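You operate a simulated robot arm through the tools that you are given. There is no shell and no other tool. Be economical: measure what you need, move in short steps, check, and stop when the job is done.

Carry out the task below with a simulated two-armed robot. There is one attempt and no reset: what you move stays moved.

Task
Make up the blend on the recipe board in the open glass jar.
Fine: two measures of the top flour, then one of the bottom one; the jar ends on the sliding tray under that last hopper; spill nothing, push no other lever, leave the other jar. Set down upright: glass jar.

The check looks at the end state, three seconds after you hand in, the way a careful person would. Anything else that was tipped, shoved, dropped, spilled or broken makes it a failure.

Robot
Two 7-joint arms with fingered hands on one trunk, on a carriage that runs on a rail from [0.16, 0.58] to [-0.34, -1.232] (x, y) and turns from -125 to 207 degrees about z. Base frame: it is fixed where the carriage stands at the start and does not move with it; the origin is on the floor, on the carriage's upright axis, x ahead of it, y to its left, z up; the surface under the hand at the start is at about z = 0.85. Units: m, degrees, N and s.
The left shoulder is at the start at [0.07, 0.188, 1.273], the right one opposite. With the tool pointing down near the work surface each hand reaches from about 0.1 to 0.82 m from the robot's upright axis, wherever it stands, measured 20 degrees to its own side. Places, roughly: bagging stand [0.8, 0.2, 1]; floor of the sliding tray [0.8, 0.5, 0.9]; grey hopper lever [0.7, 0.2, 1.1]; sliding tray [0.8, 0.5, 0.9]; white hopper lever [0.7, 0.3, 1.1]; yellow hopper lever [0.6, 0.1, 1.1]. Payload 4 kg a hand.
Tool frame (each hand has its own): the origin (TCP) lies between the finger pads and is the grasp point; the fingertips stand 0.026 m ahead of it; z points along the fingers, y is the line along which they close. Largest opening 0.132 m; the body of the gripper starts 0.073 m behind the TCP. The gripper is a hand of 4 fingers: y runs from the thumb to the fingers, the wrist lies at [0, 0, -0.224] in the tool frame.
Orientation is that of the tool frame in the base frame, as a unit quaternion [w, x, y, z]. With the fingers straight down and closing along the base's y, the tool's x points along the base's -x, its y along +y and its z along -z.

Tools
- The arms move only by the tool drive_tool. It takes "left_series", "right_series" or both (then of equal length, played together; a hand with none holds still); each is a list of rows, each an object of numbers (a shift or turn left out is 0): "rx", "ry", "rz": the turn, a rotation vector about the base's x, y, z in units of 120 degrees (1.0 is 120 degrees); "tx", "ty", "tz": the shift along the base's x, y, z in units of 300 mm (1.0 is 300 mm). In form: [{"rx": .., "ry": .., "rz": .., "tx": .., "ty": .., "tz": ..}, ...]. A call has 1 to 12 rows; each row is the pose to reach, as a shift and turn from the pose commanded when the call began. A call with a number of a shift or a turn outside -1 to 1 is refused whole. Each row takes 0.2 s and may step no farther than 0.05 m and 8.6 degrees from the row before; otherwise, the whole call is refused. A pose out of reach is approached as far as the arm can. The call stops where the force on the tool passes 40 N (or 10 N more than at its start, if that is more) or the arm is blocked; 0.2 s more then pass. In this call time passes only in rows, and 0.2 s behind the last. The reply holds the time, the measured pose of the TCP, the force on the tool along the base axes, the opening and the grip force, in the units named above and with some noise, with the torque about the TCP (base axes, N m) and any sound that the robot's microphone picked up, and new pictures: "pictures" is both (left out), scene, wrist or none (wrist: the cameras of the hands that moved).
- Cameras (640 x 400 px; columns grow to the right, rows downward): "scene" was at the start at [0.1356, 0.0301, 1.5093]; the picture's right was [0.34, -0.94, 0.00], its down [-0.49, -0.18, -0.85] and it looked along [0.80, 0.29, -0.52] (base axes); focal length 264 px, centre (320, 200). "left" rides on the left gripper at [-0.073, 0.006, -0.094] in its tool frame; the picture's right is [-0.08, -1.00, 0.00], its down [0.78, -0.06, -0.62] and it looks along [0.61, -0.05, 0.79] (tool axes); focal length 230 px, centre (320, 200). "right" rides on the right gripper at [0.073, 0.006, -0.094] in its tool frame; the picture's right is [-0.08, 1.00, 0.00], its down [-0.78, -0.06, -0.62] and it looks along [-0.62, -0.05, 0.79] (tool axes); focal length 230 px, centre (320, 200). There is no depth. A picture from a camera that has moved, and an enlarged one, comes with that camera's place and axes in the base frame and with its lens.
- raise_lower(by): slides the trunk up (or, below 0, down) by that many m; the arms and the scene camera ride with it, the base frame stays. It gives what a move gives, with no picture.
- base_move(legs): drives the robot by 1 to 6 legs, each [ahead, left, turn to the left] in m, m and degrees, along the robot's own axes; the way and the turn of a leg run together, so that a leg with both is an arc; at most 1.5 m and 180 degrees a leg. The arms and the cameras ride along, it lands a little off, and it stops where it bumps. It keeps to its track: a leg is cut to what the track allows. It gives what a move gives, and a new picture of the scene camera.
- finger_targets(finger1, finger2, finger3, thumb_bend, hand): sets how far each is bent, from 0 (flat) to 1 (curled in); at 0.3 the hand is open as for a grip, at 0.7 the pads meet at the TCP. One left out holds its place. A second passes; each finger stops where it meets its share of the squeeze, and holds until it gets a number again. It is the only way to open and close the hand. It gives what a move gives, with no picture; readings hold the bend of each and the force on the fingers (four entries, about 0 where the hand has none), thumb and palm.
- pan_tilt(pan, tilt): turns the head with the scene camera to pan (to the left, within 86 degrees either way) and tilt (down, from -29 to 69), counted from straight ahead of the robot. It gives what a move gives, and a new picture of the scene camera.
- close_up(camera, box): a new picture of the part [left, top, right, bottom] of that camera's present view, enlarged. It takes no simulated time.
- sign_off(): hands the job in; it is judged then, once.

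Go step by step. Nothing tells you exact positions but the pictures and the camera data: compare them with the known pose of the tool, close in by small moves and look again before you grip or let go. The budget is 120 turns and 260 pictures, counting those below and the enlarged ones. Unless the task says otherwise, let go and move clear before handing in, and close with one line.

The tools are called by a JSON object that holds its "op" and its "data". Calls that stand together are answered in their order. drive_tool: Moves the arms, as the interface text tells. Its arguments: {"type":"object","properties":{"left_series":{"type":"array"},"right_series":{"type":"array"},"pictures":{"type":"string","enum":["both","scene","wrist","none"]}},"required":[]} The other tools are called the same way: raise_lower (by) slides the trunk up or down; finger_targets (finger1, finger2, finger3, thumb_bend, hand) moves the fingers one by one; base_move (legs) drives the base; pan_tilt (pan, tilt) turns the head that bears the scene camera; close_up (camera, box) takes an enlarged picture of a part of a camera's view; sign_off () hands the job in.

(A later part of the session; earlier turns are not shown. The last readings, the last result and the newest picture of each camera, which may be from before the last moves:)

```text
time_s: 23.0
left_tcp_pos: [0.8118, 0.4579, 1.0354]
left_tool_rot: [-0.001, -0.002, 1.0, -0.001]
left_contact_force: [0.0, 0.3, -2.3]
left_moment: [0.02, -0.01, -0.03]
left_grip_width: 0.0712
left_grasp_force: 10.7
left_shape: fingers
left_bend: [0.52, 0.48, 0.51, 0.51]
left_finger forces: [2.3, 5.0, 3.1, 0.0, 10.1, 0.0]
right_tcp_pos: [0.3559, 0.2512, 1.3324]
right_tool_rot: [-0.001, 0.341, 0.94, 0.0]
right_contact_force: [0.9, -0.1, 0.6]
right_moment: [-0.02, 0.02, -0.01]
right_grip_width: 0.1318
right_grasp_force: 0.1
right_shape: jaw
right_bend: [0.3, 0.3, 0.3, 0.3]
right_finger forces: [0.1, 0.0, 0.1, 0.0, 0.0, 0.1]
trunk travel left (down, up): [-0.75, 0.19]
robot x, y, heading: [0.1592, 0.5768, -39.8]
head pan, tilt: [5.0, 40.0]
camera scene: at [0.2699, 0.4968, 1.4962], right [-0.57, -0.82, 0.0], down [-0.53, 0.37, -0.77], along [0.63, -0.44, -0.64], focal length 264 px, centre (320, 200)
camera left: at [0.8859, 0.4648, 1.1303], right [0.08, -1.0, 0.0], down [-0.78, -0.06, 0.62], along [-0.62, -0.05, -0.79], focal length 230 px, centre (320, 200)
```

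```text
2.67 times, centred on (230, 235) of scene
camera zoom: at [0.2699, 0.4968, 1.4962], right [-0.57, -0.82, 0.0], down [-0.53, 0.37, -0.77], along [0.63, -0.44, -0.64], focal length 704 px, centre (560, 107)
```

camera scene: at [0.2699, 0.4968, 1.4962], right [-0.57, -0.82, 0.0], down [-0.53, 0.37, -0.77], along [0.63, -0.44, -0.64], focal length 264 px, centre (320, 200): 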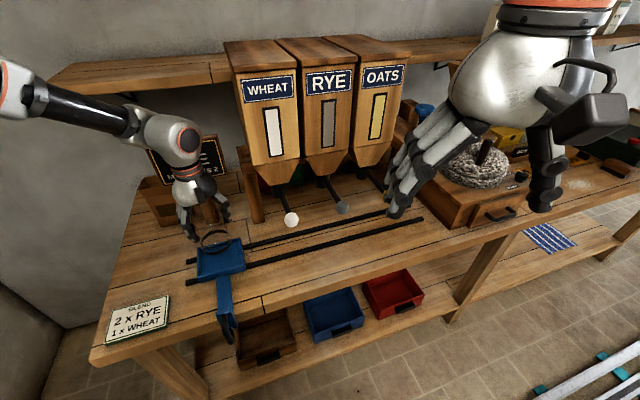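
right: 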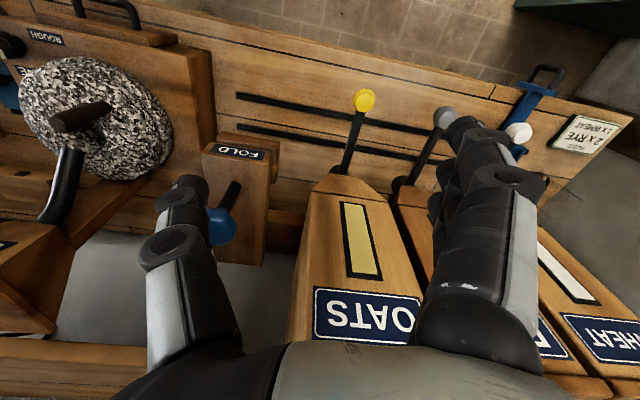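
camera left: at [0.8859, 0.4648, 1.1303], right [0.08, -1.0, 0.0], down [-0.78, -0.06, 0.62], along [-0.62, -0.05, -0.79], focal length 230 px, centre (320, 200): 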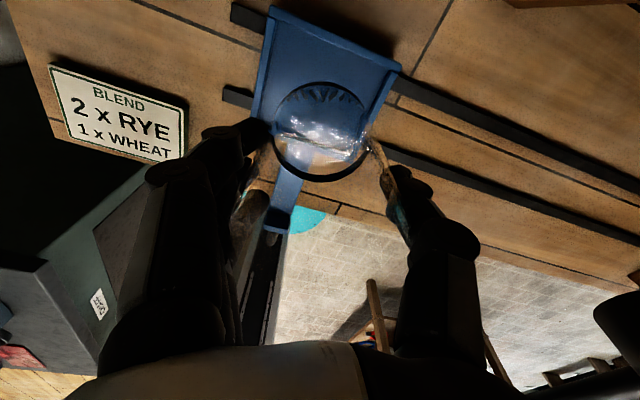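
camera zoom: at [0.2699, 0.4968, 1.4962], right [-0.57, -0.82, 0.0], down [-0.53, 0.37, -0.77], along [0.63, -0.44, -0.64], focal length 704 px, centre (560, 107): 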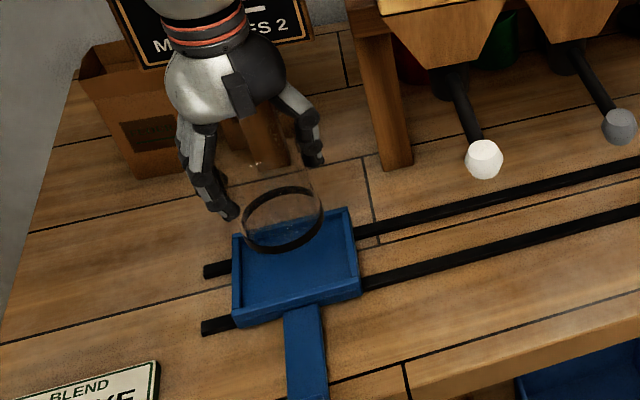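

The whole bench is turned about −15° (rails run parallel to the robot's track). Jar is centred over the tray; lowering to about 1 cm above its floor, then look.

{"op": "drive_tool", "data": {"left_series": [{"tx": 0.007, "tz": -0.06}, {"tx": 0.007, "tz": -0.12}, {"tx": 0.007, "tz": -0.16}], "pictures": "wrist"}}

{"op": "close_up", "data": {"camera": "scene", "box": [176, 200, 272, 300]}}

{"op": "close_up", "data": {"camera": "left", "box": [220, 0, 428, 200]}}

```text
time_s: 23.8
left_tcp_pos: [0.8146, 0.4581, 0.9887]
left_tool_rot: [0.0, -0.002, 1.0, 0.0]
left_contact_force: [-1.2, -0.3, -2.9]
left_moment: [-0.03, 0.0, 0.01]
left_grip_width: 0.0712
left_grasp_force: 10.5
left_shape: fingers
left_bend: [0.52, 0.48, 0.51, 0.51]
left_finger forces: [2.4, 5.1, 3.0, 0.1, 10.0, 0.0]
right_tcp_pos: [0.3565, 0.2517, 1.3327]
right_tool_rot: [0.0, 0.341, 0.94, 0.0]
right_contact_force: [1.1, -0.4, 0.0]
right_moment: [-0.02, 0.04, 0.01]
right_grip_width: 0.132
right_grasp_force: 0.0
right_shape: jaw
right_bend: [0.3, 0.3, 0.3, 0.3]
right_finger forces: [0.0, 0.0, 0.0, 0.0, 0.1, 0.1]
trunk travel left (down, up): [-0.75, 0.19]
robot x, y, heading: [0.1588, 0.5811, -39.9]
head pan, tilt: [5.0, 40.0]
camera left: at [0.8879, 0.4649, 1.0827], right [0.08, -1.0, 0.0], down [-0.78, -0.06, 0.62], along [-0.61, -0.05, -0.79], focal length 230 px, centre (320, 200)
```

left: 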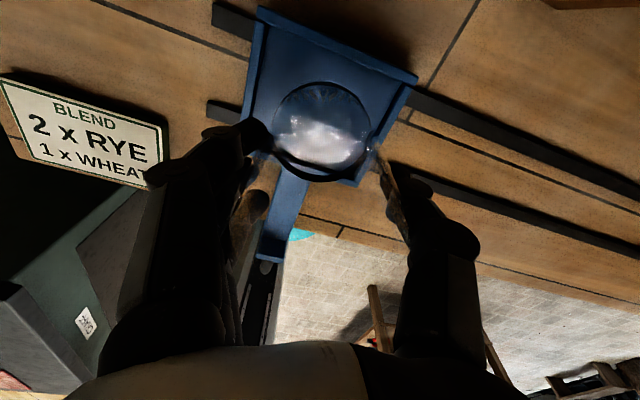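

```text
4.00 times, centred on (224, 250) of scene
camera zoom: at [0.2691, 0.497, 1.4963], right [-0.57, -0.82, 0.0], down [-0.53, 0.37, -0.77], along [0.63, -0.44, -0.64], focal length 1056 px, centre (704, 0)
```

zoom: 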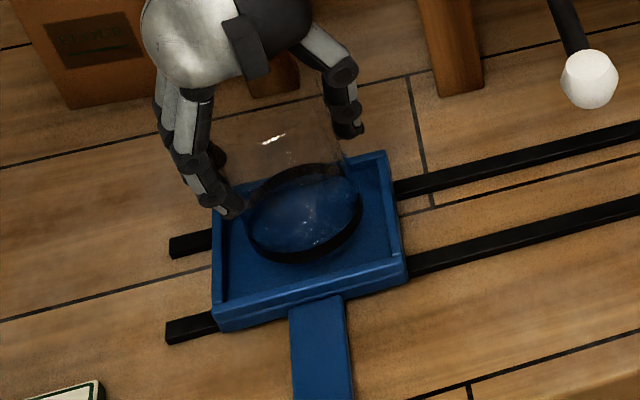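

```text
2.00 times, centred on (324, 100) of left
camera zoom: at [0.8879, 0.4649, 1.0827], right [0.08, -1.0, 0.0], down [-0.78, -0.06, 0.62], along [-0.61, -0.05, -0.79], focal length 460 px, centre (312, 400)
```

zoom: 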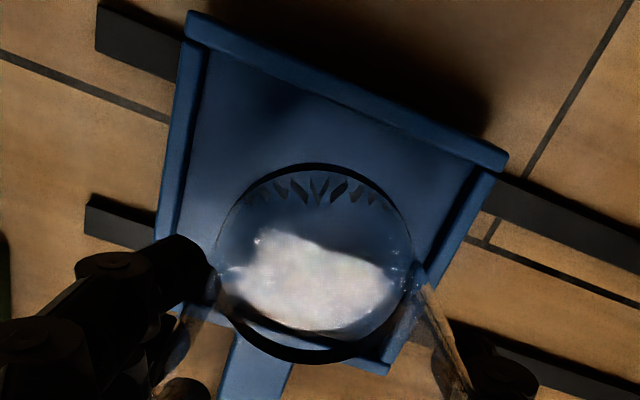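

Both views show it nearly centred. A 5 mm nudge towards +x, then lower to contact slowly.

{"op": "drive_tool", "data": {"left_series": [{"tx": 0.017, "tz": -0.02}, {"tx": 0.017, "tz": -0.035}], "pictures": "wrist"}}

{"op": "close_up", "data": {"camera": "scene", "box": [176, 200, 272, 300]}}

{"op": "close_up", "data": {"camera": "left", "box": [220, 0, 428, 200]}}

```text
time_s: 24.4
left_tcp_pos: [0.8212, 0.4588, 0.9768]
left_tool_rot: [0.0, -0.002, 1.0, -0.001]
left_contact_force: [-0.4, 0.2, -2.2]
left_moment: [0.03, 0.02, -0.03]
left_grip_width: 0.0714
left_grasp_force: 9.9
left_shape: fingers
left_bend: [0.52, 0.48, 0.51, 0.51]
left_finger forces: [2.3, 5.0, 3.1, 0.0, 10.0, 0.1]
right_tcp_pos: [0.3563, 0.2519, 1.3331]
right_tool_rot: [0.0, 0.341, 0.94, 0.0]
right_contact_force: [-0.2, 1.0, -0.1]
right_moment: [-0.02, -0.03, 0.0]
right_grip_width: 0.1319
right_grasp_force: 0.0
right_shape: jaw
right_bend: [0.3, 0.3, 0.3, 0.3]
right_finger forces: [0.0, 0.1, 0.1, 0.0, 0.0, 0.0]
trunk travel left (down, up): [-0.75, 0.19]
robot x, y, heading: [0.1621, 0.5773, -40.0]
head pan, tilt: [5.0, 40.0]
camera left: at [0.8936, 0.4649, 1.0718], right [0.08, -1.0, 0.0], down [-0.78, -0.06, 0.62], along [-0.61, -0.05, -0.79], focal length 230 px, centre (320, 200)
```

left: 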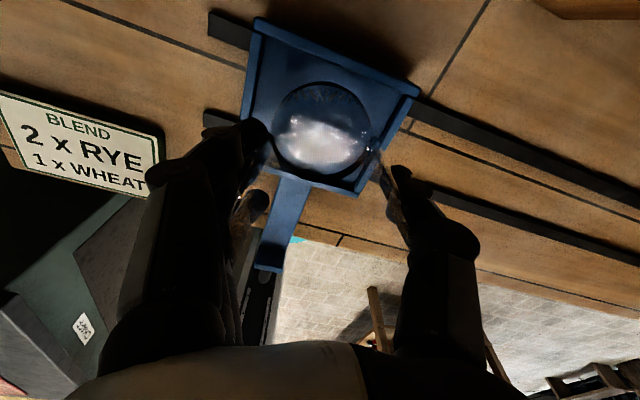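

```text
4.00 times, centred on (224, 250) of scene
camera zoom: at [0.2691, 0.497, 1.4963], right [-0.57, -0.82, 0.0], down [-0.53, 0.37, -0.77], along [0.63, -0.44, -0.64], focal length 1056 px, centre (704, 0)
```

zoom: 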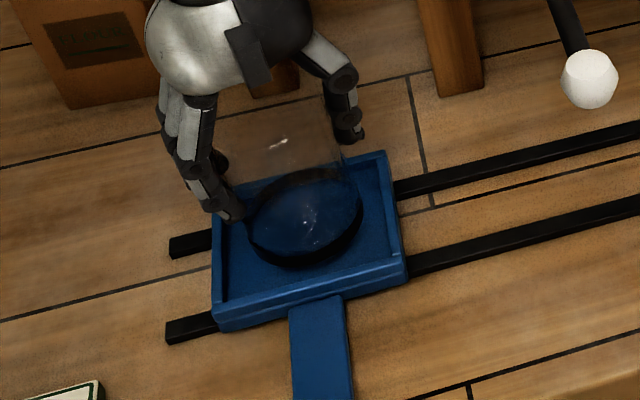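

```text
2.00 times, centred on (324, 100) of left
camera zoom: at [0.8936, 0.4649, 1.0718], right [0.08, -1.0, 0.0], down [-0.78, -0.06, 0.62], along [-0.61, -0.05, -0.79], focal length 460 px, centre (312, 400)
```

zoom: 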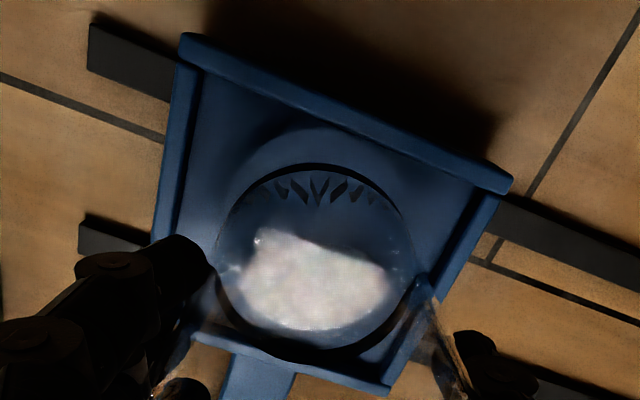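

{"op": "drive_tool", "data": {"left_series": [{"tz": -0.01}, {"tz": -0.02}], "pictures": "none"}}

{"op": "drive_tool", "data": {"left_series": [{"tz": -0.01}], "pictures": "none"}}

{"op": "close_up", "data": {"camera": "scene", "box": [176, 200, 272, 300]}}

```text
time_s: 25.0
left_tcp_pos: [0.8203, 0.458, 0.9702]
left_tool_rot: [0.0, -0.002, 1.0, 0.0]
left_contact_force: [0.3, -0.9, -2.9]
left_moment: [0.04, -0.01, -0.01]
left_grip_width: 0.0714
left_grasp_force: 10.1
left_shape: fingers
left_bend: [0.52, 0.48, 0.51, 0.51]
left_finger forces: [2.3, 4.9, 3.1, 0.0, 10.0, 0.1]
right_tcp_pos: [0.356, 0.2523, 1.3322]
right_tool_rot: [0.0, 0.341, 0.94, 0.0]
right_contact_force: [-0.3, 0.4, 0.2]
right_moment: [-0.01, 0.01, -0.02]
right_grip_width: 0.132
right_grasp_force: 0.0
right_shape: jaw
right_bend: [0.3, 0.3, 0.3, 0.3]
right_finger forces: [0.0, 0.0, 0.0, 0.1, 0.0, 0.1]
trunk travel left (down, up): [-0.75, 0.19]
robot x, y, heading: [0.16, 0.5786, -40.0]
head pan, tilt: [5.0, 40.0]
```

```text
time_s: 25.4
left_tcp_pos: [0.8204, 0.4585, 0.9695]
left_tool_rot: [0.001, -0.001, 1.0, 0.0]
left_contact_force: [0.7, 0.3, 4.5]
left_moment: [0.19, -0.02, -0.04]
left_grip_width: 0.0712
left_grasp_force: 10.9
left_shape: fingers
left_bend: [0.52, 0.48, 0.51, 0.51]
left_finger forces: [2.6, 5.4, 3.3, 0.0, 10.8, 0.0]
right_tcp_pos: [0.3549, 0.2505, 1.3335]
right_tool_rot: [0.001, 0.34, 0.94, 0.0]
right_contact_force: [0.5, -0.6, 0.4]
right_moment: [0.01, 0.01, 0.02]
right_grip_width: 0.132
right_grasp_force: 0.1
right_shape: jaw
right_bend: [0.3, 0.3, 0.3, 0.3]
right_finger forces: [0.0, 0.0, 0.1, 0.1, 0.0, 0.0]
trunk travel left (down, up): [-0.75, 0.19]
robot x, y, heading: [0.1601, 0.5777, -40.0]
head pan, tilt: [5.0, 40.0]
```

```text
4.00 times, centred on (224, 250) of scene
camera zoom: at [0.2678, 0.4971, 1.4966], right [-0.57, -0.82, 0.0], down [-0.53, 0.37, -0.77], along [0.63, -0.44, -0.64], focal length 1056 px, centre (704, 0)
```

zoom: 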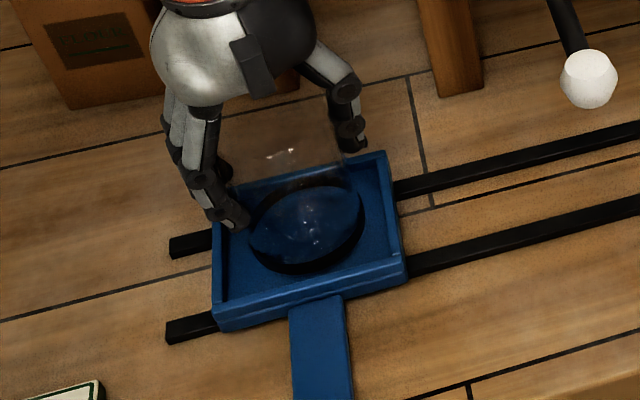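

The jar stands on the tray floor inside the rim. Releasing in two stages.

{"op": "finger_targets", "data": {"hand": "left", "finger1": 0.45, "finger2": 0.45, "finger3": 0.45, "thumb_bend": 0.45}}

{"op": "finger_targets", "data": {"hand": "left", "finger1": 0.3, "finger2": 0.3, "finger3": 0.3, "thumb_bend": 0.3}}

{"op": "drive_tool", "data": {"left_series": [{"tz": 0.08}, {"tz": 0.18}, {"tz": 0.3}, {"tz": 0.4}]}}

```text
time_s: 26.4
left_tcp_pos: [0.8194, 0.4583, 0.9686]
left_tool_rot: [-0.001, -0.001, 1.0, 0.0]
left_contact_force: [-0.1, 0.3, 0.0]
left_moment: [0.0, -0.01, -0.01]
left_grip_width: 0.0863
left_grasp_force: 0.1
left_shape: fingers
left_bend: [0.45, 0.45, 0.45, 0.45]
left_finger forces: [0.0, 0.0, 0.1, 0.1, 0.0, 0.0]
right_tcp_pos: [0.3562, 0.251, 1.3332]
right_tool_rot: [0.0, 0.341, 0.94, 0.001]
right_contact_force: [0.3, 0.5, 0.4]
right_moment: [-0.01, -0.01, -0.05]
right_grip_width: 0.132
right_grasp_force: 0.0
right_shape: jaw
right_bend: [0.3, 0.3, 0.3, 0.3]
right_finger forces: [0.1, 0.1, 0.1, 0.1, 0.1, 0.1]
trunk travel left (down, up): [-0.75, 0.19]
robot x, y, heading: [0.1582, 0.5774, -40.1]
head pan, tilt: [5.0, 40.0]
```

```text
time_s: 27.4
left_tcp_pos: [0.82, 0.4583, 0.9677]
left_tool_rot: [0.0, -0.002, 1.0, 0.0]
left_contact_force: [-0.2, -0.2, -0.2]
left_moment: [-0.02, 0.02, 0.02]
left_grip_width: 0.1355
left_grasp_force: 0.0
left_shape: fingers
left_bend: [0.3, 0.3, 0.3, 0.3]
left_finger forces: [0.0, 0.0, 0.0, 0.1, 0.1, 0.0]
right_tcp_pos: [0.355, 0.2519, 1.333]
right_tool_rot: [0.0, 0.341, 0.94, 0.0]
right_contact_force: [0.0, 0.1, 0.3]
right_moment: [0.01, -0.02, 0.0]
right_grip_width: 0.1322
right_grasp_force: 0.0
right_shape: jaw
right_bend: [0.3, 0.3, 0.3, 0.3]
right_finger forces: [0.0, 0.0, 0.1, 0.0, 0.0, 0.0]
trunk travel left (down, up): [-0.75, 0.19]
robot x, y, heading: [0.1596, 0.5782, -39.9]
head pan, tilt: [5.0, 40.0]
```

```text
time_s: 28.4
left_tcp_pos: [0.8199, 0.4603, 1.0896]
left_tool_rot: [0.0, -0.001, 1.0, 0.0]
left_contact_force: [0.5, 0.6, 0.2]
left_moment: [0.0, -0.06, 0.04]
left_grip_width: 0.1359
left_grasp_force: 0.1
left_shape: fingers
left_bend: [0.3, 0.3, 0.3, 0.3]
left_finger forces: [0.0, 0.0, 0.1, 0.1, 0.0, 0.0]
right_tcp_pos: [0.3545, 0.2515, 1.3331]
right_tool_rot: [0.0, 0.341, 0.94, -0.001]
right_contact_force: [0.2, 0.0, 0.1]
right_moment: [-0.01, 0.01, -0.03]
right_grip_width: 0.1319
right_grasp_force: 0.1
right_shape: jaw
right_bend: [0.3, 0.3, 0.3, 0.3]
right_finger forces: [0.0, 0.0, 0.0, 0.1, 0.0, 0.0]
trunk travel left (down, up): [-0.75, 0.19]
robot x, y, heading: [0.1613, 0.5825, -39.7]
head pan, tilt: [5.0, 40.0]
camera scene: at [0.2677, 0.4972, 1.4964], right [-0.57, -0.82, 0.0], down [-0.53, 0.37, -0.77], along [0.63, -0.44, -0.64], focal length 264 px, centre (320, 200)
camera left: at [0.8928, 0.466, 1.1828], right [0.08, -1.0, 0.0], down [-0.79, -0.06, 0.62], along [-0.61, -0.05, -0.79], focal length 230 px, centre (320, 200)
```

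scene: 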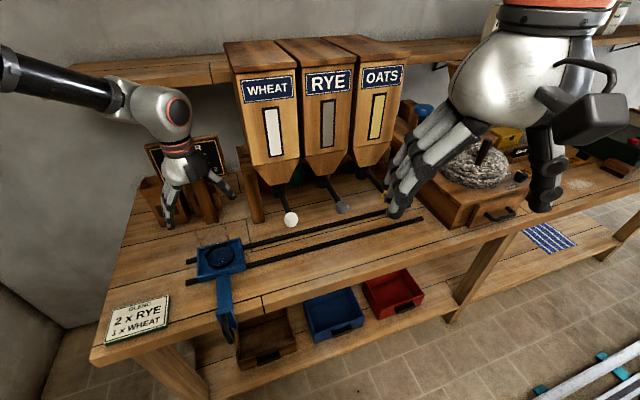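
left: 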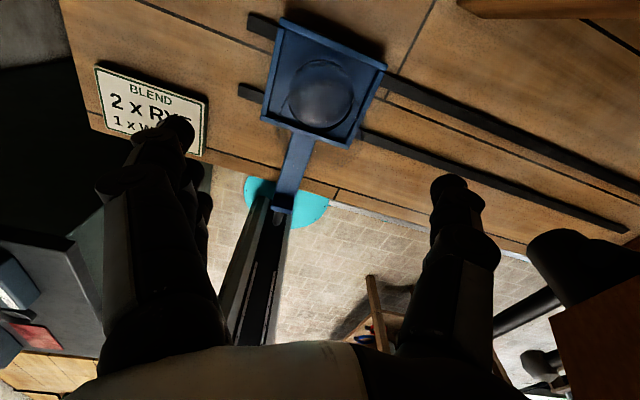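

The jar is well centred in the tray. Next the handle: I'll retract the left hand, turn the robot back, and use the right hand (camera facing forward) tilted forward to stay clear of the levers.

{"op": "drive_tool", "data": {"left_series": [{"tx": -0.05, "ty": 0.04, "tz": 0.12}, {"tx": -0.15, "ty": 0.08, "tz": 0.22}, {"tx": -0.26, "ty": 0.12, "tz": 0.32}, {"tx": -0.36, "ty": 0.16, "tz": 0.42}, {"tx": -0.46, "ty": 0.2, "tz": 0.52}, {"tx": -0.56, "ty": 0.24, "tz": 0.62}, {"tx": -0.66, "ty": 0.27, "tz": 0.72}, {"tx": -0.73, "ty": 0.27, "tz": 0.74}], "pictures": "none"}}

{"op": "base_move", "data": {"legs": [[0, 0, 40]]}}

```text
time_s: 30.2
left_tcp_pos: [0.5979, 0.5393, 1.3146]
left_tool_rot: [-0.001, -0.001, 1.0, 0.0]
left_contact_force: [-0.6, 1.1, 1.1]
left_moment: [0.0, 0.0, 0.0]
left_grip_width: 0.1359
left_grasp_force: 0.0
left_shape: fingers
left_bend: [0.3, 0.3, 0.3, 0.3]
left_finger forces: [0.0, 0.1, 0.1, 0.0, 0.0, 0.1]
right_tcp_pos: [0.3546, 0.252, 1.3326]
right_tool_rot: [0.001, 0.341, 0.94, 0.0]
right_contact_force: [0.1, 0.0, 0.3]
right_moment: [-0.02, 0.0, 0.0]
right_grip_width: 0.1319
right_grasp_force: 0.0
right_shape: jaw
right_bend: [0.3, 0.3, 0.3, 0.3]
right_finger forces: [0.1, 0.1, 0.1, 0.0, 0.0, 0.1]
trunk travel left (down, up): [-0.75, 0.19]
robot x, y, heading: [0.162, 0.5757, -39.8]
head pan, tilt: [5.0, 40.0]
```

```text
time_s: 32.5
left_tcp_pos: [0.516, 0.8353, 1.3145]
left_tool_rot: [0.0, -0.351, 0.936, 0.0]
left_contact_force: [-0.9, -0.3, -0.2]
left_moment: [-0.01, 0.05, 0.03]
left_grip_width: 0.1359
left_grasp_force: 0.0
left_shape: fingers
left_bend: [0.3, 0.3, 0.3, 0.3]
left_finger forces: [0.0, 0.0, 0.1, 0.0, 0.1, 0.1]
right_tcp_pos: [0.5208, 0.4599, 1.3333]
right_tool_rot: [0.0, -0.008, 1.0, 0.0]
right_contact_force: [0.5, 0.1, -0.7]
right_moment: [0.02, 0.0, -0.01]
right_grip_width: 0.1318
right_grasp_force: 0.1
right_shape: jaw
right_bend: [0.3, 0.3, 0.3, 0.3]
right_finger forces: [0.1, 0.0, 0.0, 0.1, 0.1, 0.0]
trunk travel left (down, up): [-0.75, 0.19]
robot x, y, heading: [0.1628, 0.5767, 1.1]
head pan, tilt: [5.0, 40.0]
camera scene: at [0.2952, 0.587, 1.4963], right [0.1, -0.99, 0.0], down [-0.64, -0.07, -0.77], along [0.76, 0.08, -0.64], focal length 264 px, centre (320, 200)
```

scene: 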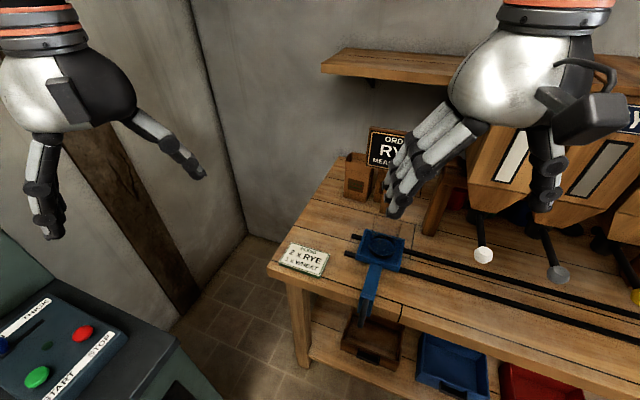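

Now tilt the right hand 60° forward in line with the bench and lower it in front of the handle.

{"op": "drive_tool", "data": {"right_series": [{"rx": -0.007, "ry": -0.055, "rz": -0.014, "ty": 0.02, "tz": -0.09}, {"rx": -0.014, "ry": -0.11, "rz": -0.027, "ty": 0.04, "tz": -0.18}, {"rx": -0.021, "ry": -0.166, "rz": -0.041, "ty": 0.06, "tz": -0.27}, {"rx": -0.028, "ry": -0.221, "rz": -0.055, "ty": 0.08, "tz": -0.36}, {"rx": -0.035, "ry": -0.276, "rz": -0.068, "ty": 0.1, "tz": -0.45}, {"rx": -0.042, "ry": -0.332, "rz": -0.082, "ty": 0.12, "tz": -0.54}, {"rx": -0.049, "ry": -0.387, "rz": -0.096, "ty": 0.15, "tz": -0.63}, {"rx": -0.056, "ry": -0.442, "rz": -0.11, "ty": 0.18, "tz": -0.72}, {"rx": -0.0635, "ry": -0.4975, "rz": -0.1232, "ty": 0.2, "tz": -0.8}]}}

{"op": "close_up", "data": {"camera": "right", "box": [160, 100, 480, 300]}}

```text
time_s: 34.5
left_tcp_pos: [0.515, 0.836, 1.3152]
left_tool_rot: [0.0, -0.351, 0.936, -0.001]
left_contact_force: [-0.7, -0.3, -0.2]
left_moment: [0.01, -0.01, 0.02]
left_grip_width: 0.1361
left_grasp_force: 0.0
left_shape: fingers
left_bend: [0.3, 0.3, 0.3, 0.3]
left_finger forces: [0.1, 0.1, 0.1, 0.0, 0.0, 0.0]
right_tcp_pos: [0.5786, 0.5744, 1.1322]
right_tool_rot: [0.266, 0.051, 0.963, 0.004]
right_contact_force: [-0.4, 0.9, 0.1]
right_moment: [0.01, 0.01, -0.02]
right_grip_width: 0.1318
right_grasp_force: 0.0
right_shape: jaw
right_bend: [0.3, 0.3, 0.3, 0.3]
right_finger forces: [0.0, 0.0, 0.0, 0.1, 0.1, 0.1]
right hand out of reach, approached as far as the arm can: row 4, 5, 6, 7, 8, 9
trunk travel left (down, up): [-0.75, 0.19]
robot x, y, heading: [0.1581, 0.5748, 1.2]
head pan, tilt: [5.0, 40.0]
camera scene: at [0.2941, 0.588, 1.4964], right [0.11, -0.99, 0.0], down [-0.64, -0.07, -0.77], along [0.76, 0.08, -0.64], focal length 264 px, centre (320, 200)
camera right: at [0.4681, 0.5904, 1.1754], right [0.16, 0.98, 0.07], down [0.35, -0.13, 0.93], along [0.92, -0.13, -0.36], focal length 230 px, centre (320, 200)
```

scene: 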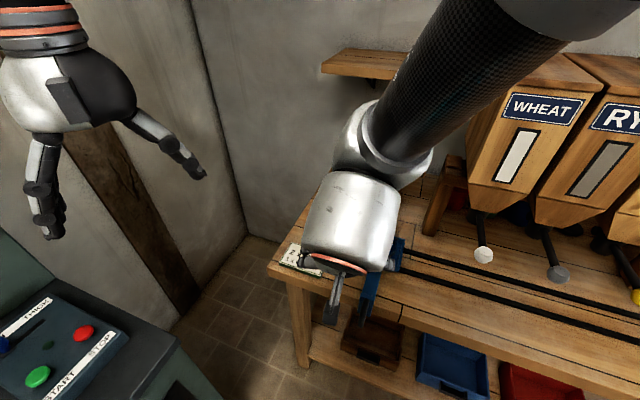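
right: 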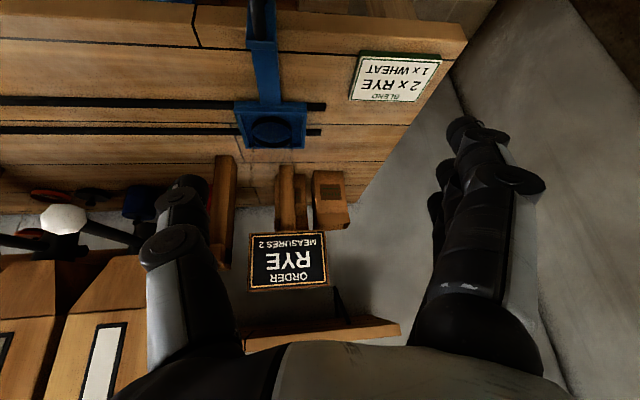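

```text
2.00 times, centred on (320, 200) of right
camera zoom: at [0.4681, 0.5904, 1.1754], right [0.16, 0.98, 0.07], down [0.35, -0.13, 0.93], along [0.92, -0.13, -0.36], focal length 460 px, centre (320, 200)
```

zoom: 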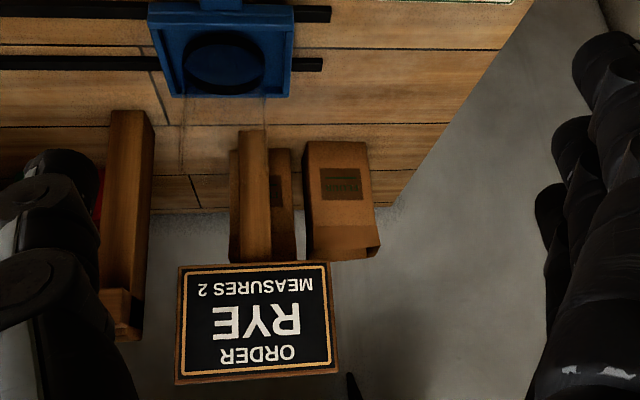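

The right arm can't fold that close. A 30° tilt suffices (knobs at ≈(0.641,0.313,1.098) and (0.610,0.197,1.097) stay clear), so I'll back along the rail a bit first.

{"op": "base_move", "data": {"legs": [[-0.055, -0.2, 0], [0, 0, 8]]}}

```text
time_s: 36.7
left_tcp_pos: [0.4278, 0.683, 1.314]
left_tool_rot: [0.0, -0.41, 0.912, 0.001]
left_contact_force: [-0.2, -0.8, 0.1]
left_moment: [0.01, -0.02, -0.02]
left_grip_width: 0.1359
left_grasp_force: 0.0
left_shape: fingers
left_bend: [0.3, 0.3, 0.3, 0.3]
left_finger forces: [0.1, 0.0, 0.0, 0.1, 0.1, 0.0]
right_tcp_pos: [0.5217, 0.4278, 1.1307]
right_tool_rot: [0.263, -0.011, 0.965, 0.019]
right_contact_force: [-0.3, 0.2, -0.3]
right_moment: [-0.02, 0.02, 0.0]
right_grip_width: 0.1319
right_grasp_force: 0.1
right_shape: jaw
right_bend: [0.3, 0.3, 0.3, 0.3]
right_finger forces: [0.0, 0.0, 0.0, 0.0, 0.0, 0.1]
trunk travel left (down, up): [-0.75, 0.19]
robot x, y, heading: [0.1015, 0.3818, 8.2]
head pan, tilt: [5.0, 40.0]
camera scene: at [0.2388, 0.4057, 1.4962], right [0.23, -0.97, 0.0], down [-0.63, -0.15, -0.77], along [0.74, 0.18, -0.64], focal length 264 px, centre (320, 200)
```

scene: 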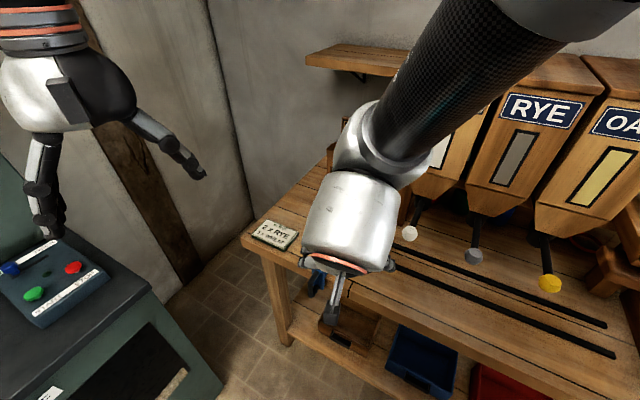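

{"op": "drive_tool", "data": {"right_series": [{"tx": 0.0, "ty": 0.09, "tz": -0.08, "rx": -0.004, "ry": 0.002, "rz": -0.036}, {"tx": 0.02, "ty": 0.18, "tz": -0.16, "rx": -0.007, "ry": 0.003, "rz": -0.072}, {"tx": 0.04, "ty": 0.27, "tz": -0.25, "rx": -0.011, "ry": 0.005, "rz": -0.108}, {"tx": 0.06, "ty": 0.357, "tz": -0.333, "rx": -0.0145, "ry": 0.006, "rz": -0.1435}]}}

{"op": "close_up", "data": {"camera": "right", "box": [200, 0, 440, 150]}}

```text
time_s: 37.7
left_tcp_pos: [0.4263, 0.6808, 1.3133]
left_tool_rot: [0.0, -0.411, 0.912, 0.0]
left_contact_force: [0.0, -1.0, 0.2]
left_moment: [-0.01, 0.04, 0.01]
left_grip_width: 0.136
left_grasp_force: 0.0
left_shape: fingers
left_bend: [0.3, 0.3, 0.3, 0.3]
left_finger forces: [0.0, 0.1, 0.0, 0.0, 0.1, 0.1]
right_tcp_pos: [0.5719, 0.4921, 1.1745]
right_tool_rot: [0.231, 0.125, 0.965, -0.001]
right_contact_force: [-0.2, 0.8, 0.0]
right_moment: [-0.02, -0.01, 0.0]
right_grip_width: 0.1319
right_grasp_force: 0.1
right_shape: jaw
right_bend: [0.3, 0.3, 0.3, 0.3]
right_finger forces: [0.0, 0.1, 0.1, 0.1, 0.0, 0.1]
right hand out of reach, approached as far as the arm can: row 1, 2, 3, 4
trunk travel left (down, up): [-0.75, 0.19]
robot x, y, heading: [0.1084, 0.3787, 8.3]
head pan, tilt: [5.0, 40.0]
camera scene: at [0.2384, 0.4059, 1.4962], right [0.23, -0.97, 0.0], down [-0.63, -0.15, -0.77], along [0.74, 0.18, -0.64], focal length 264 px, centre (320, 200)
camera right: at [0.4684, 0.5223, 1.2259], right [0.31, 0.95, 0.09], down [0.39, -0.21, 0.9], along [0.87, -0.24, -0.43], focal length 230 px, centre (320, 200)
```

scene: 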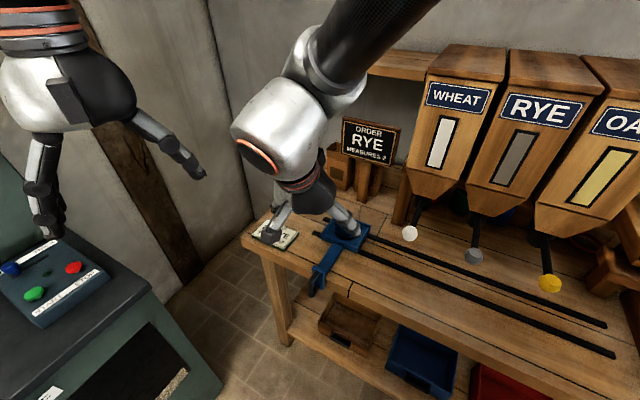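
right: 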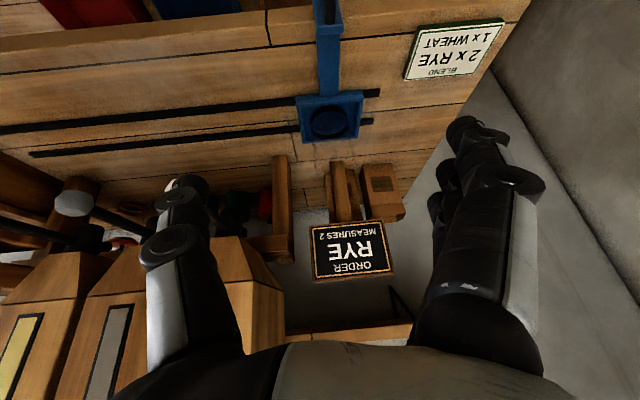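

```text
2.67 times, centred on (320, 75) of right
camera zoom: at [0.4684, 0.5223, 1.2259], right [0.31, 0.95, 0.09], down [0.39, -0.21, 0.9], along [0.87, -0.24, -0.43], focal length 614 px, centre (320, 533)
```

zoom: 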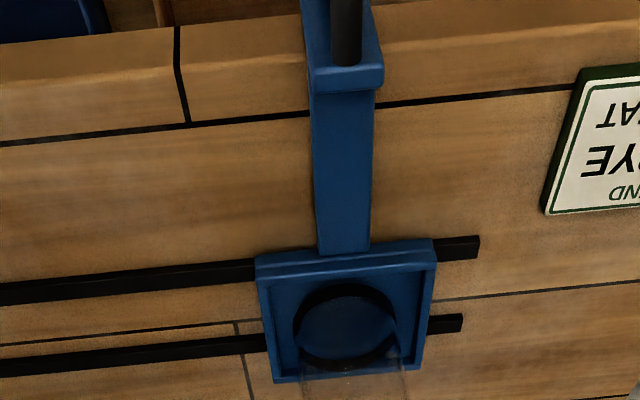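

The right wrist can't tilt at this height from above; lowering the trunk will make the forearm flatter. First pull the hand back.

{"op": "drive_tool", "data": {"right_series": [{"tx": -0.12}, {"tx": -0.25}, {"tx": -0.35}], "pictures": "none"}}

{"op": "raise_lower", "data": {"by": -0.2}}

{"op": "pan_tilt", "data": {"pan": 0, "tilt": 35}}

```text
time_s: 38.5
left_tcp_pos: [0.4284, 0.681, 1.3143]
left_tool_rot: [-0.001, -0.411, 0.912, 0.001]
left_contact_force: [0.3, 0.0, -0.3]
left_moment: [0.0, 0.02, 0.0]
left_grip_width: 0.1363
left_grasp_force: 0.0
left_shape: fingers
left_bend: [0.3, 0.3, 0.3, 0.3]
left_finger forces: [0.1, 0.0, 0.0, 0.1, 0.0, 0.0]
right_tcp_pos: [0.5043, 0.4816, 1.1681]
right_tool_rot: [0.212, 0.12, 0.97, -0.009]
right_contact_force: [-0.2, -0.4, -0.8]
right_moment: [0.0, 0.02, 0.02]
right_grip_width: 0.1319
right_grasp_force: 0.1
right_shape: jaw
right_bend: [0.3, 0.3, 0.3, 0.3]
right_finger forces: [0.1, 0.1, 0.0, 0.1, 0.0, 0.1]
right hand out of reach, approached as far as the arm can: row 1, 2, 3
trunk travel left (down, up): [-0.75, 0.19]
robot x, y, heading: [0.1032, 0.3773, 8.1]
head pan, tilt: [5.0, 40.0]
```

```text
time_s: 40.7
left_tcp_pos: [0.425, 0.681, 1.1149]
left_tool_rot: [0.001, -0.411, 0.912, 0.0]
left_contact_force: [-0.4, -0.8, -0.2]
left_moment: [0.0, 0.0, 0.0]
left_grip_width: 0.1358
left_grasp_force: 0.0
left_shape: fingers
left_bend: [0.3, 0.3, 0.3, 0.3]
left_finger forces: [0.0, 0.0, 0.1, 0.0, 0.0, 0.0]
right_tcp_pos: [0.5003, 0.4849, 0.9716]
right_tool_rot: [0.216, 0.116, 0.969, -0.007]
right_contact_force: [0.2, 0.1, -0.9]
right_moment: [-0.03, 0.0, 0.01]
right_grip_width: 0.1318
right_grasp_force: 0.1
right_shape: jaw
right_bend: [0.3, 0.3, 0.3, 0.3]
right_finger forces: [0.0, 0.1, 0.0, 0.0, 0.0, 0.0]
trunk travel left (down, up): [-0.55, 0.39]
robot x, y, heading: [0.1047, 0.3798, 8.3]
head pan, tilt: [5.0, 40.0]
```

```text
time_s: 41.3
left_tcp_pos: [0.4249, 0.6805, 1.1136]
left_tool_rot: [0.0, -0.411, 0.912, 0.0]
left_contact_force: [0.4, 0.2, -0.8]
left_moment: [0.05, 0.0, -0.03]
left_grip_width: 0.1359
left_grasp_force: 0.0
left_shape: fingers
left_bend: [0.3, 0.3, 0.3, 0.3]
left_finger forces: [0.0, 0.1, 0.1, 0.0, 0.0, 0.1]
right_tcp_pos: [0.5012, 0.4843, 0.972]
right_tool_rot: [0.215, 0.116, 0.97, -0.007]
right_contact_force: [0.0, -0.5, -0.3]
right_moment: [-0.02, 0.0, 0.01]
right_grip_width: 0.1322
right_grasp_force: 0.0
right_shape: jaw
right_bend: [0.3, 0.3, 0.3, 0.3]
right_finger forces: [0.0, 0.0, 0.0, 0.0, 0.0, 0.0]
trunk travel left (down, up): [-0.55, 0.39]
robot x, y, heading: [0.1011, 0.3776, 8.4]
head pan, tilt: [0.0, 35.0]
camera scene: at [0.2387, 0.4039, 1.2977], right [0.21, -0.98, 0.0], down [-0.62, -0.13, -0.78], along [0.76, 0.16, -0.63], focal length 264 px, centre (320, 200)
```

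scene: 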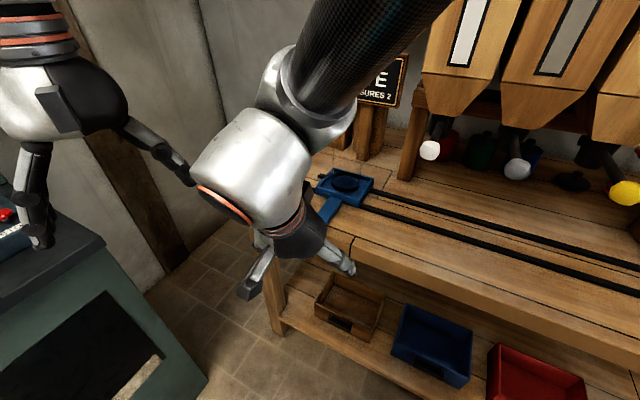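

{"op": "drive_tool", "data": {"right_series": [{"tx": 0.07, "ty": 0.07}, {"tx": 0.14, "ty": 0.12, "tz": 0.02}], "pictures": "wrist"}}

{"op": "close_up", "data": {"camera": "right", "box": [200, 0, 440, 150]}}

```text
time_s: 42.1
left_tcp_pos: [0.4247, 0.6816, 1.1145]
left_tool_rot: [0.001, -0.41, 0.912, 0.001]
left_contact_force: [0.1, 0.5, -0.3]
left_moment: [0.01, -0.03, -0.01]
left_grip_width: 0.1358
left_grasp_force: 0.2
left_shape: fingers
left_bend: [0.3, 0.3, 0.3, 0.3]
left_finger forces: [0.0, 0.1, 0.0, 0.1, 0.0, 0.0]
right_tcp_pos: [0.5468, 0.5167, 0.9955]
right_tool_rot: [0.218, 0.12, 0.969, 0.003]
right_contact_force: [0.0, 0.1, -0.7]
right_moment: [0.0, 0.02, 0.01]
right_grip_width: 0.132
right_grasp_force: 0.1
right_shape: jaw
right_bend: [0.3, 0.3, 0.3, 0.3]
right_finger forces: [0.0, 0.1, 0.1, 0.1, 0.0, 0.0]
right hand out of reach, approached as far as the arm can: row 1
trunk travel left (down, up): [-0.55, 0.39]
robot x, y, heading: [0.1028, 0.3771, 8.7]
head pan, tilt: [0.0, 35.0]
stopped in row 2 (right hand): the arm was blocked; the commanded pose is now the measured one
camera right: at [0.4454, 0.5458, 1.0487], right [0.3, 0.95, 0.09], down [0.41, -0.21, 0.89], along [0.86, -0.23, -0.45], focal length 230 px, centre (320, 200)
```

right: 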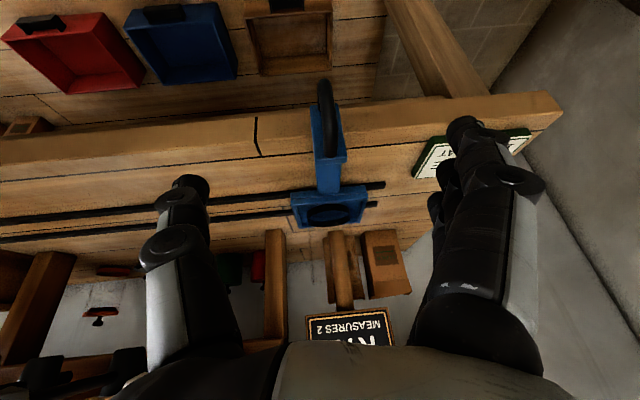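

```text
2.67 times, centred on (320, 75) of right
camera zoom: at [0.4454, 0.5458, 1.0487], right [0.3, 0.95, 0.09], down [0.41, -0.21, 0.89], along [0.86, -0.23, -0.45], focal length 614 px, centre (320, 533)
```

zoom: 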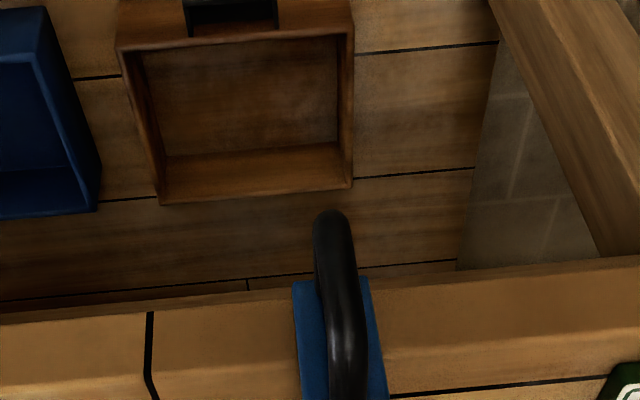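

The right arm is crossing the body and blocks. I'll use the left arm for the handle instead: retract the right, square the robot to the bench (heading ≈ −15°).

{"op": "drive_tool", "data": {"right_series": [{"tx": -0.1, "ty": -0.1, "tz": 0.05, "rx": 0.011, "ry": 0.04}, {"tx": -0.2, "ty": -0.2, "tz": 0.1, "rx": 0.022, "ry": 0.08}, {"tx": -0.28, "ty": -0.32, "tz": 0.18, "rx": 0.033, "ry": 0.12}, {"tx": -0.35, "ty": -0.44, "tz": 0.25, "rx": 0.044, "ry": 0.16}, {"tx": -0.42, "ty": -0.58, "tz": 0.3, "rx": 0.055, "ry": 0.2}, {"tx": -0.45, "ty": -0.72, "tz": 0.35, "rx": 0.055, "ry": 0.2}, {"tx": -0.45, "ty": -0.86, "tz": 0.4, "rx": 0.055, "ry": 0.2}], "pictures": "none"}}

{"op": "base_move", "data": {"legs": [[0, 0, -23]]}}

```text
time_s: 43.7
left_tcp_pos: [0.4251, 0.6779, 1.1137]
left_tool_rot: [0.001, -0.411, 0.912, 0.001]
left_contact_force: [-0.7, -0.3, 0.7]
left_moment: [0.01, -0.01, 0.01]
left_grip_width: 0.1356
left_grasp_force: 0.0
left_shape: fingers
left_bend: [0.3, 0.3, 0.3, 0.3]
left_finger forces: [0.1, 0.0, 0.0, 0.0, 0.1, 0.0]
right_tcp_pos: [0.413, 0.2572, 1.1113]
right_tool_rot: [0.005, 0.127, 0.991, 0.031]
right_contact_force: [1.0, -0.4, 0.1]
right_moment: [0.04, -0.02, 0.01]
right_grip_width: 0.132
right_grasp_force: 0.0
right_shape: jaw
right_bend: [0.3, 0.3, 0.3, 0.3]
right_finger forces: [0.1, 0.0, 0.1, 0.0, 0.0, 0.1]
trunk travel left (down, up): [-0.55, 0.39]
robot x, y, heading: [0.1043, 0.3794, 8.3]
head pan, tilt: [0.0, 35.0]
```

```text
time_s: 45.3
left_tcp_pos: [0.5178, 0.5314, 1.1151]
left_tool_rot: [0.0, -0.221, 0.975, 0.001]
left_contact_force: [0.2, 0.6, 0.1]
left_moment: [0.02, 0.01, -0.01]
left_grip_width: 0.1357
left_grasp_force: 0.3
left_shape: fingers
left_bend: [0.3, 0.3, 0.3, 0.3]
left_finger forces: [0.1, 0.1, 0.0, 0.0, 0.0, 0.0]
right_tcp_pos: [0.3407, 0.1485, 1.1119]
right_tool_rot: [0.012, 0.325, 0.945, 0.029]
right_contact_force: [0.6, -0.1, -0.7]
right_moment: [0.01, 0.0, 0.0]
right_grip_width: 0.1318
right_grasp_force: 0.0
right_shape: jaw
right_bend: [0.3, 0.3, 0.3, 0.3]
right_finger forces: [0.0, 0.1, 0.0, 0.0, 0.0, 0.0]
trunk travel left (down, up): [-0.55, 0.39]
robot x, y, heading: [0.1019, 0.379, -14.3]
head pan, tilt: [0.0, 35.0]
camera scene: at [0.2392, 0.3437, 1.3039], right [-0.25, -0.97, 0.0], down [-0.55, 0.14, -0.82], along [0.79, -0.21, -0.57], focal length 264 px, centre (320, 200)
```

scene: 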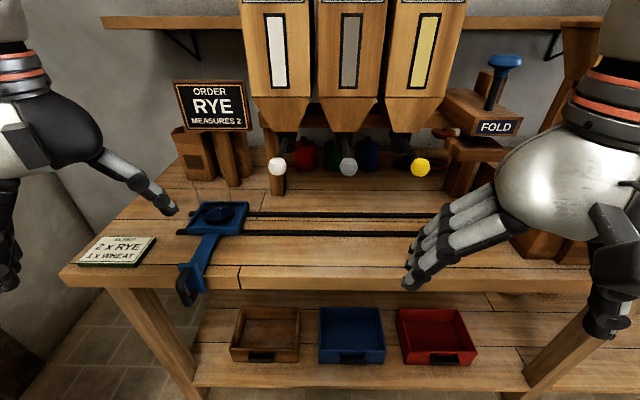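

The view is now square to the bench. Zooming on the handle and the levers.

{"op": "close_up", "data": {"camera": "scene", "box": [140, 190, 300, 310]}}

{"op": "close_up", "data": {"camera": "scene", "box": [170, 90, 450, 260]}}

```text
3.33 times, centred on (220, 250) of scene
camera zoom: at [0.2392, 0.3437, 1.3039], right [-0.25, -0.97, 0.0], down [-0.55, 0.14, -0.82], along [0.79, -0.21, -0.57], focal length 880 px, centre (653, 33)
```

zoom: 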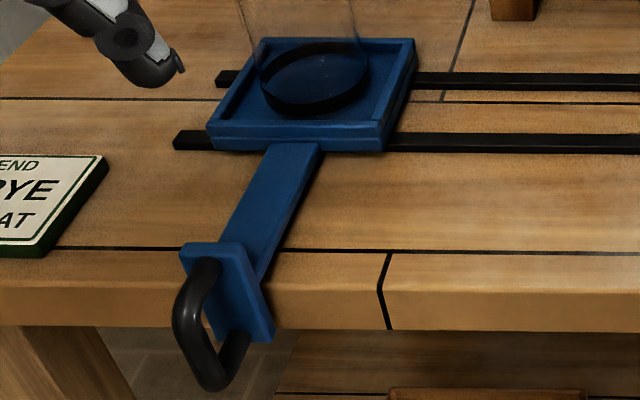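

```text
2.29 times, centred on (310, 175) of scene
camera zoom: at [0.2392, 0.3437, 1.3039], right [-0.25, -0.97, 0.0], down [-0.55, 0.14, -0.82], along [0.79, -0.21, -0.57], focal length 603 px, centre (343, 257)
```

zoom: 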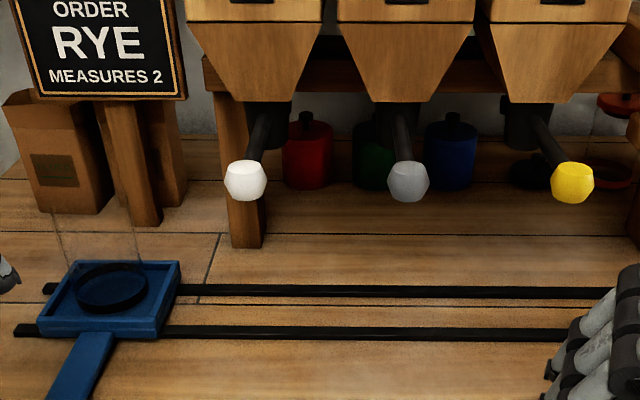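

Handle bar ≈ (0.611, 0.516, 0.88), a vertical D loop. I'll turn the left hand (45° tilt, aligned with the bench) and stop short of it.

{"op": "drive_tool", "data": {"left_series": [{"rx": 0.0042, "ry": -0.0477, "rz": -0.0404, "tz": -0.05}, {"rx": 0.0084, "ry": -0.0954, "rz": -0.0808, "tz": -0.1}, {"rx": 0.0126, "ry": -0.143, "rz": -0.1212, "tz": -0.15}, {"rx": 0.0168, "ry": -0.1908, "rz": -0.1617, "tz": -0.2}, {"rx": 0.021, "ry": -0.2384, "rz": -0.202, "tz": -0.25, "ty": 0.01}, {"rx": 0.0252, "ry": -0.2861, "rz": -0.2425, "tz": -0.3, "ty": 0.02}, {"rx": 0.0294, "ry": -0.3338, "rz": -0.2829, "tz": -0.38, "ty": 0.03}, {"rx": 0.0336, "ry": -0.3815, "rz": -0.3233, "tz": -0.45, "ty": 0.03}]}}

```text
time_s: 47.1
left_tcp_pos: [0.5781, 0.5265, 1.0137]
left_tool_rot: [0.381, 0.126, 0.915, -0.05]
left_contact_force: [-0.1, -0.3, 0.0]
left_moment: [0.01, -0.04, 0.05]
left_grip_width: 0.1362
left_grasp_force: 0.2
left_shape: fingers
left_bend: [0.3, 0.3, 0.3, 0.3]
left_finger forces: [0.1, 0.0, 0.0, 0.1, 0.1, 0.1]
left hand out of reach, approached as far as the arm can: row 6, 7, 8
right_tcp_pos: [0.3372, 0.145, 1.1112]
right_tool_rot: [0.012, 0.323, 0.946, 0.031]
right_contact_force: [0.0, -0.5, -0.5]
right_moment: [0.04, -0.01, 0.02]
right_grip_width: 0.132
right_grasp_force: 0.1
right_shape: jaw
right_bend: [0.3, 0.3, 0.3, 0.3]
right_finger forces: [0.1, 0.0, 0.1, 0.0, 0.0, 0.0]
trunk travel left (down, up): [-0.55, 0.39]
robot x, y, heading: [0.1028, 0.3791, -14.6]
head pan, tilt: [0.0, 35.0]
camera scene: at [0.2352, 0.3399, 1.3042], right [-0.25, -0.97, 0.0], down [-0.55, 0.15, -0.82], along [0.79, -0.21, -0.57], focal length 264 px, centre (320, 200)
camera left: at [0.565, 0.536, 1.1334], right [-0.22, -0.98, 0.05], down [-0.97, 0.21, -0.12], along [0.11, -0.07, -0.99], focal length 230 px, centre (320, 200)
```

scene: 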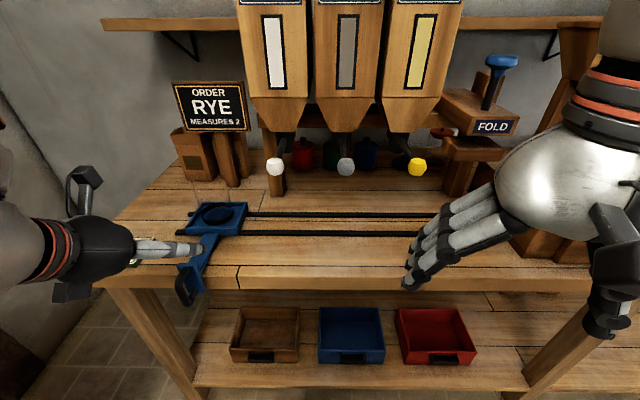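
left: 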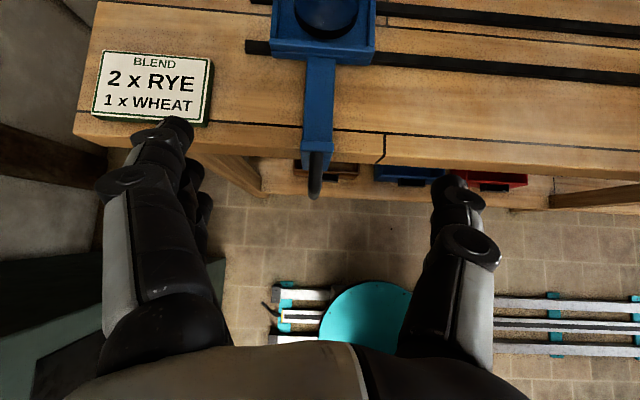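

Orientation achieved and the bar lies between thumb and fingers in the wrist view. Lowering onto the handle.

{"op": "drive_tool", "data": {"left_series": [{"tx": 0.03, "ty": -0.008, "tz": -0.1}, {"tx": 0.06, "ty": -0.018, "tz": -0.22}, {"tx": 0.09, "ty": -0.025, "tz": -0.34}, {"tx": 0.1, "ty": -0.028, "tz": -0.43}]}}

{"op": "close_up", "data": {"camera": "scene", "box": [110, 190, 270, 310]}}

```text
time_s: 48.1
left_tcp_pos: [0.6187, 0.5151, 0.8826]
left_tool_rot: [0.379, 0.125, 0.915, -0.05]
left_contact_force: [0.5, -0.3, -0.3]
left_moment: [-0.01, 0.01, 0.0]
left_grip_width: 0.1361
left_grasp_force: 0.2
left_shape: fingers
left_bend: [0.3, 0.3, 0.3, 0.3]
left_finger forces: [0.1, 0.1, 0.0, 0.1, 0.0, 0.1]
left hand out of reach, approached as far as the arm can: row 1, 2, 3, 4
right_tcp_pos: [0.3415, 0.1478, 1.1115]
right_tool_rot: [0.011, 0.324, 0.946, 0.029]
right_contact_force: [0.0, 0.5, -0.9]
right_moment: [-0.03, 0.01, -0.01]
right_grip_width: 0.1319
right_grasp_force: 0.0
right_shape: jaw
right_bend: [0.3, 0.3, 0.3, 0.3]
right_finger forces: [0.0, 0.0, 0.0, 0.1, 0.0, 0.0]
trunk travel left (down, up): [-0.55, 0.39]
robot x, y, heading: [0.1049, 0.3785, -14.8]
head pan, tilt: [0.0, 35.0]
camera scene: at [0.2392, 0.3433, 1.3039], right [-0.25, -0.97, 0.0], down [-0.56, 0.15, -0.82], along [0.79, -0.21, -0.57], focal length 264 px, centre (320, 200)
camera left: at [0.606, 0.525, 1.0017], right [-0.21, -0.98, 0.05], down [-0.97, 0.21, -0.12], along [0.11, -0.08, -0.99], focal length 230 px, centre (320, 200)
```

scene: 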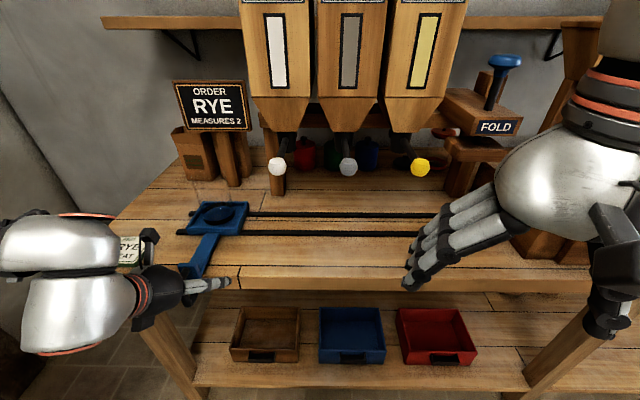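
left: 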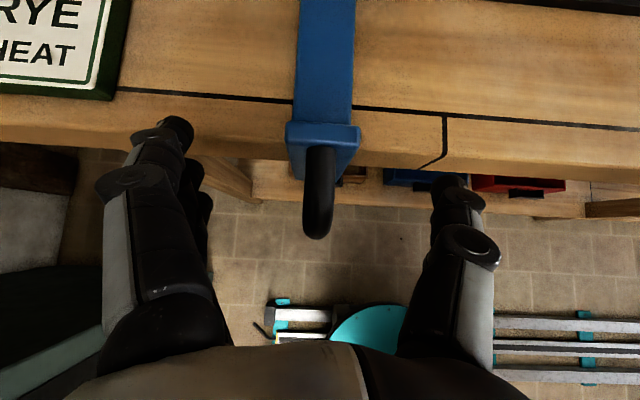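

```text
3.33 times, centred on (190, 250) of scene
camera zoom: at [0.2392, 0.3433, 1.3039], right [-0.25, -0.97, 0.0], down [-0.56, 0.15, -0.82], along [0.79, -0.21, -0.57], focal length 880 px, centre (753, 33)
```

zoom: 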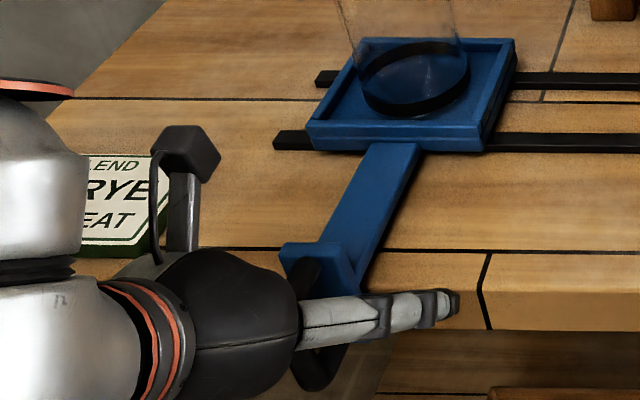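

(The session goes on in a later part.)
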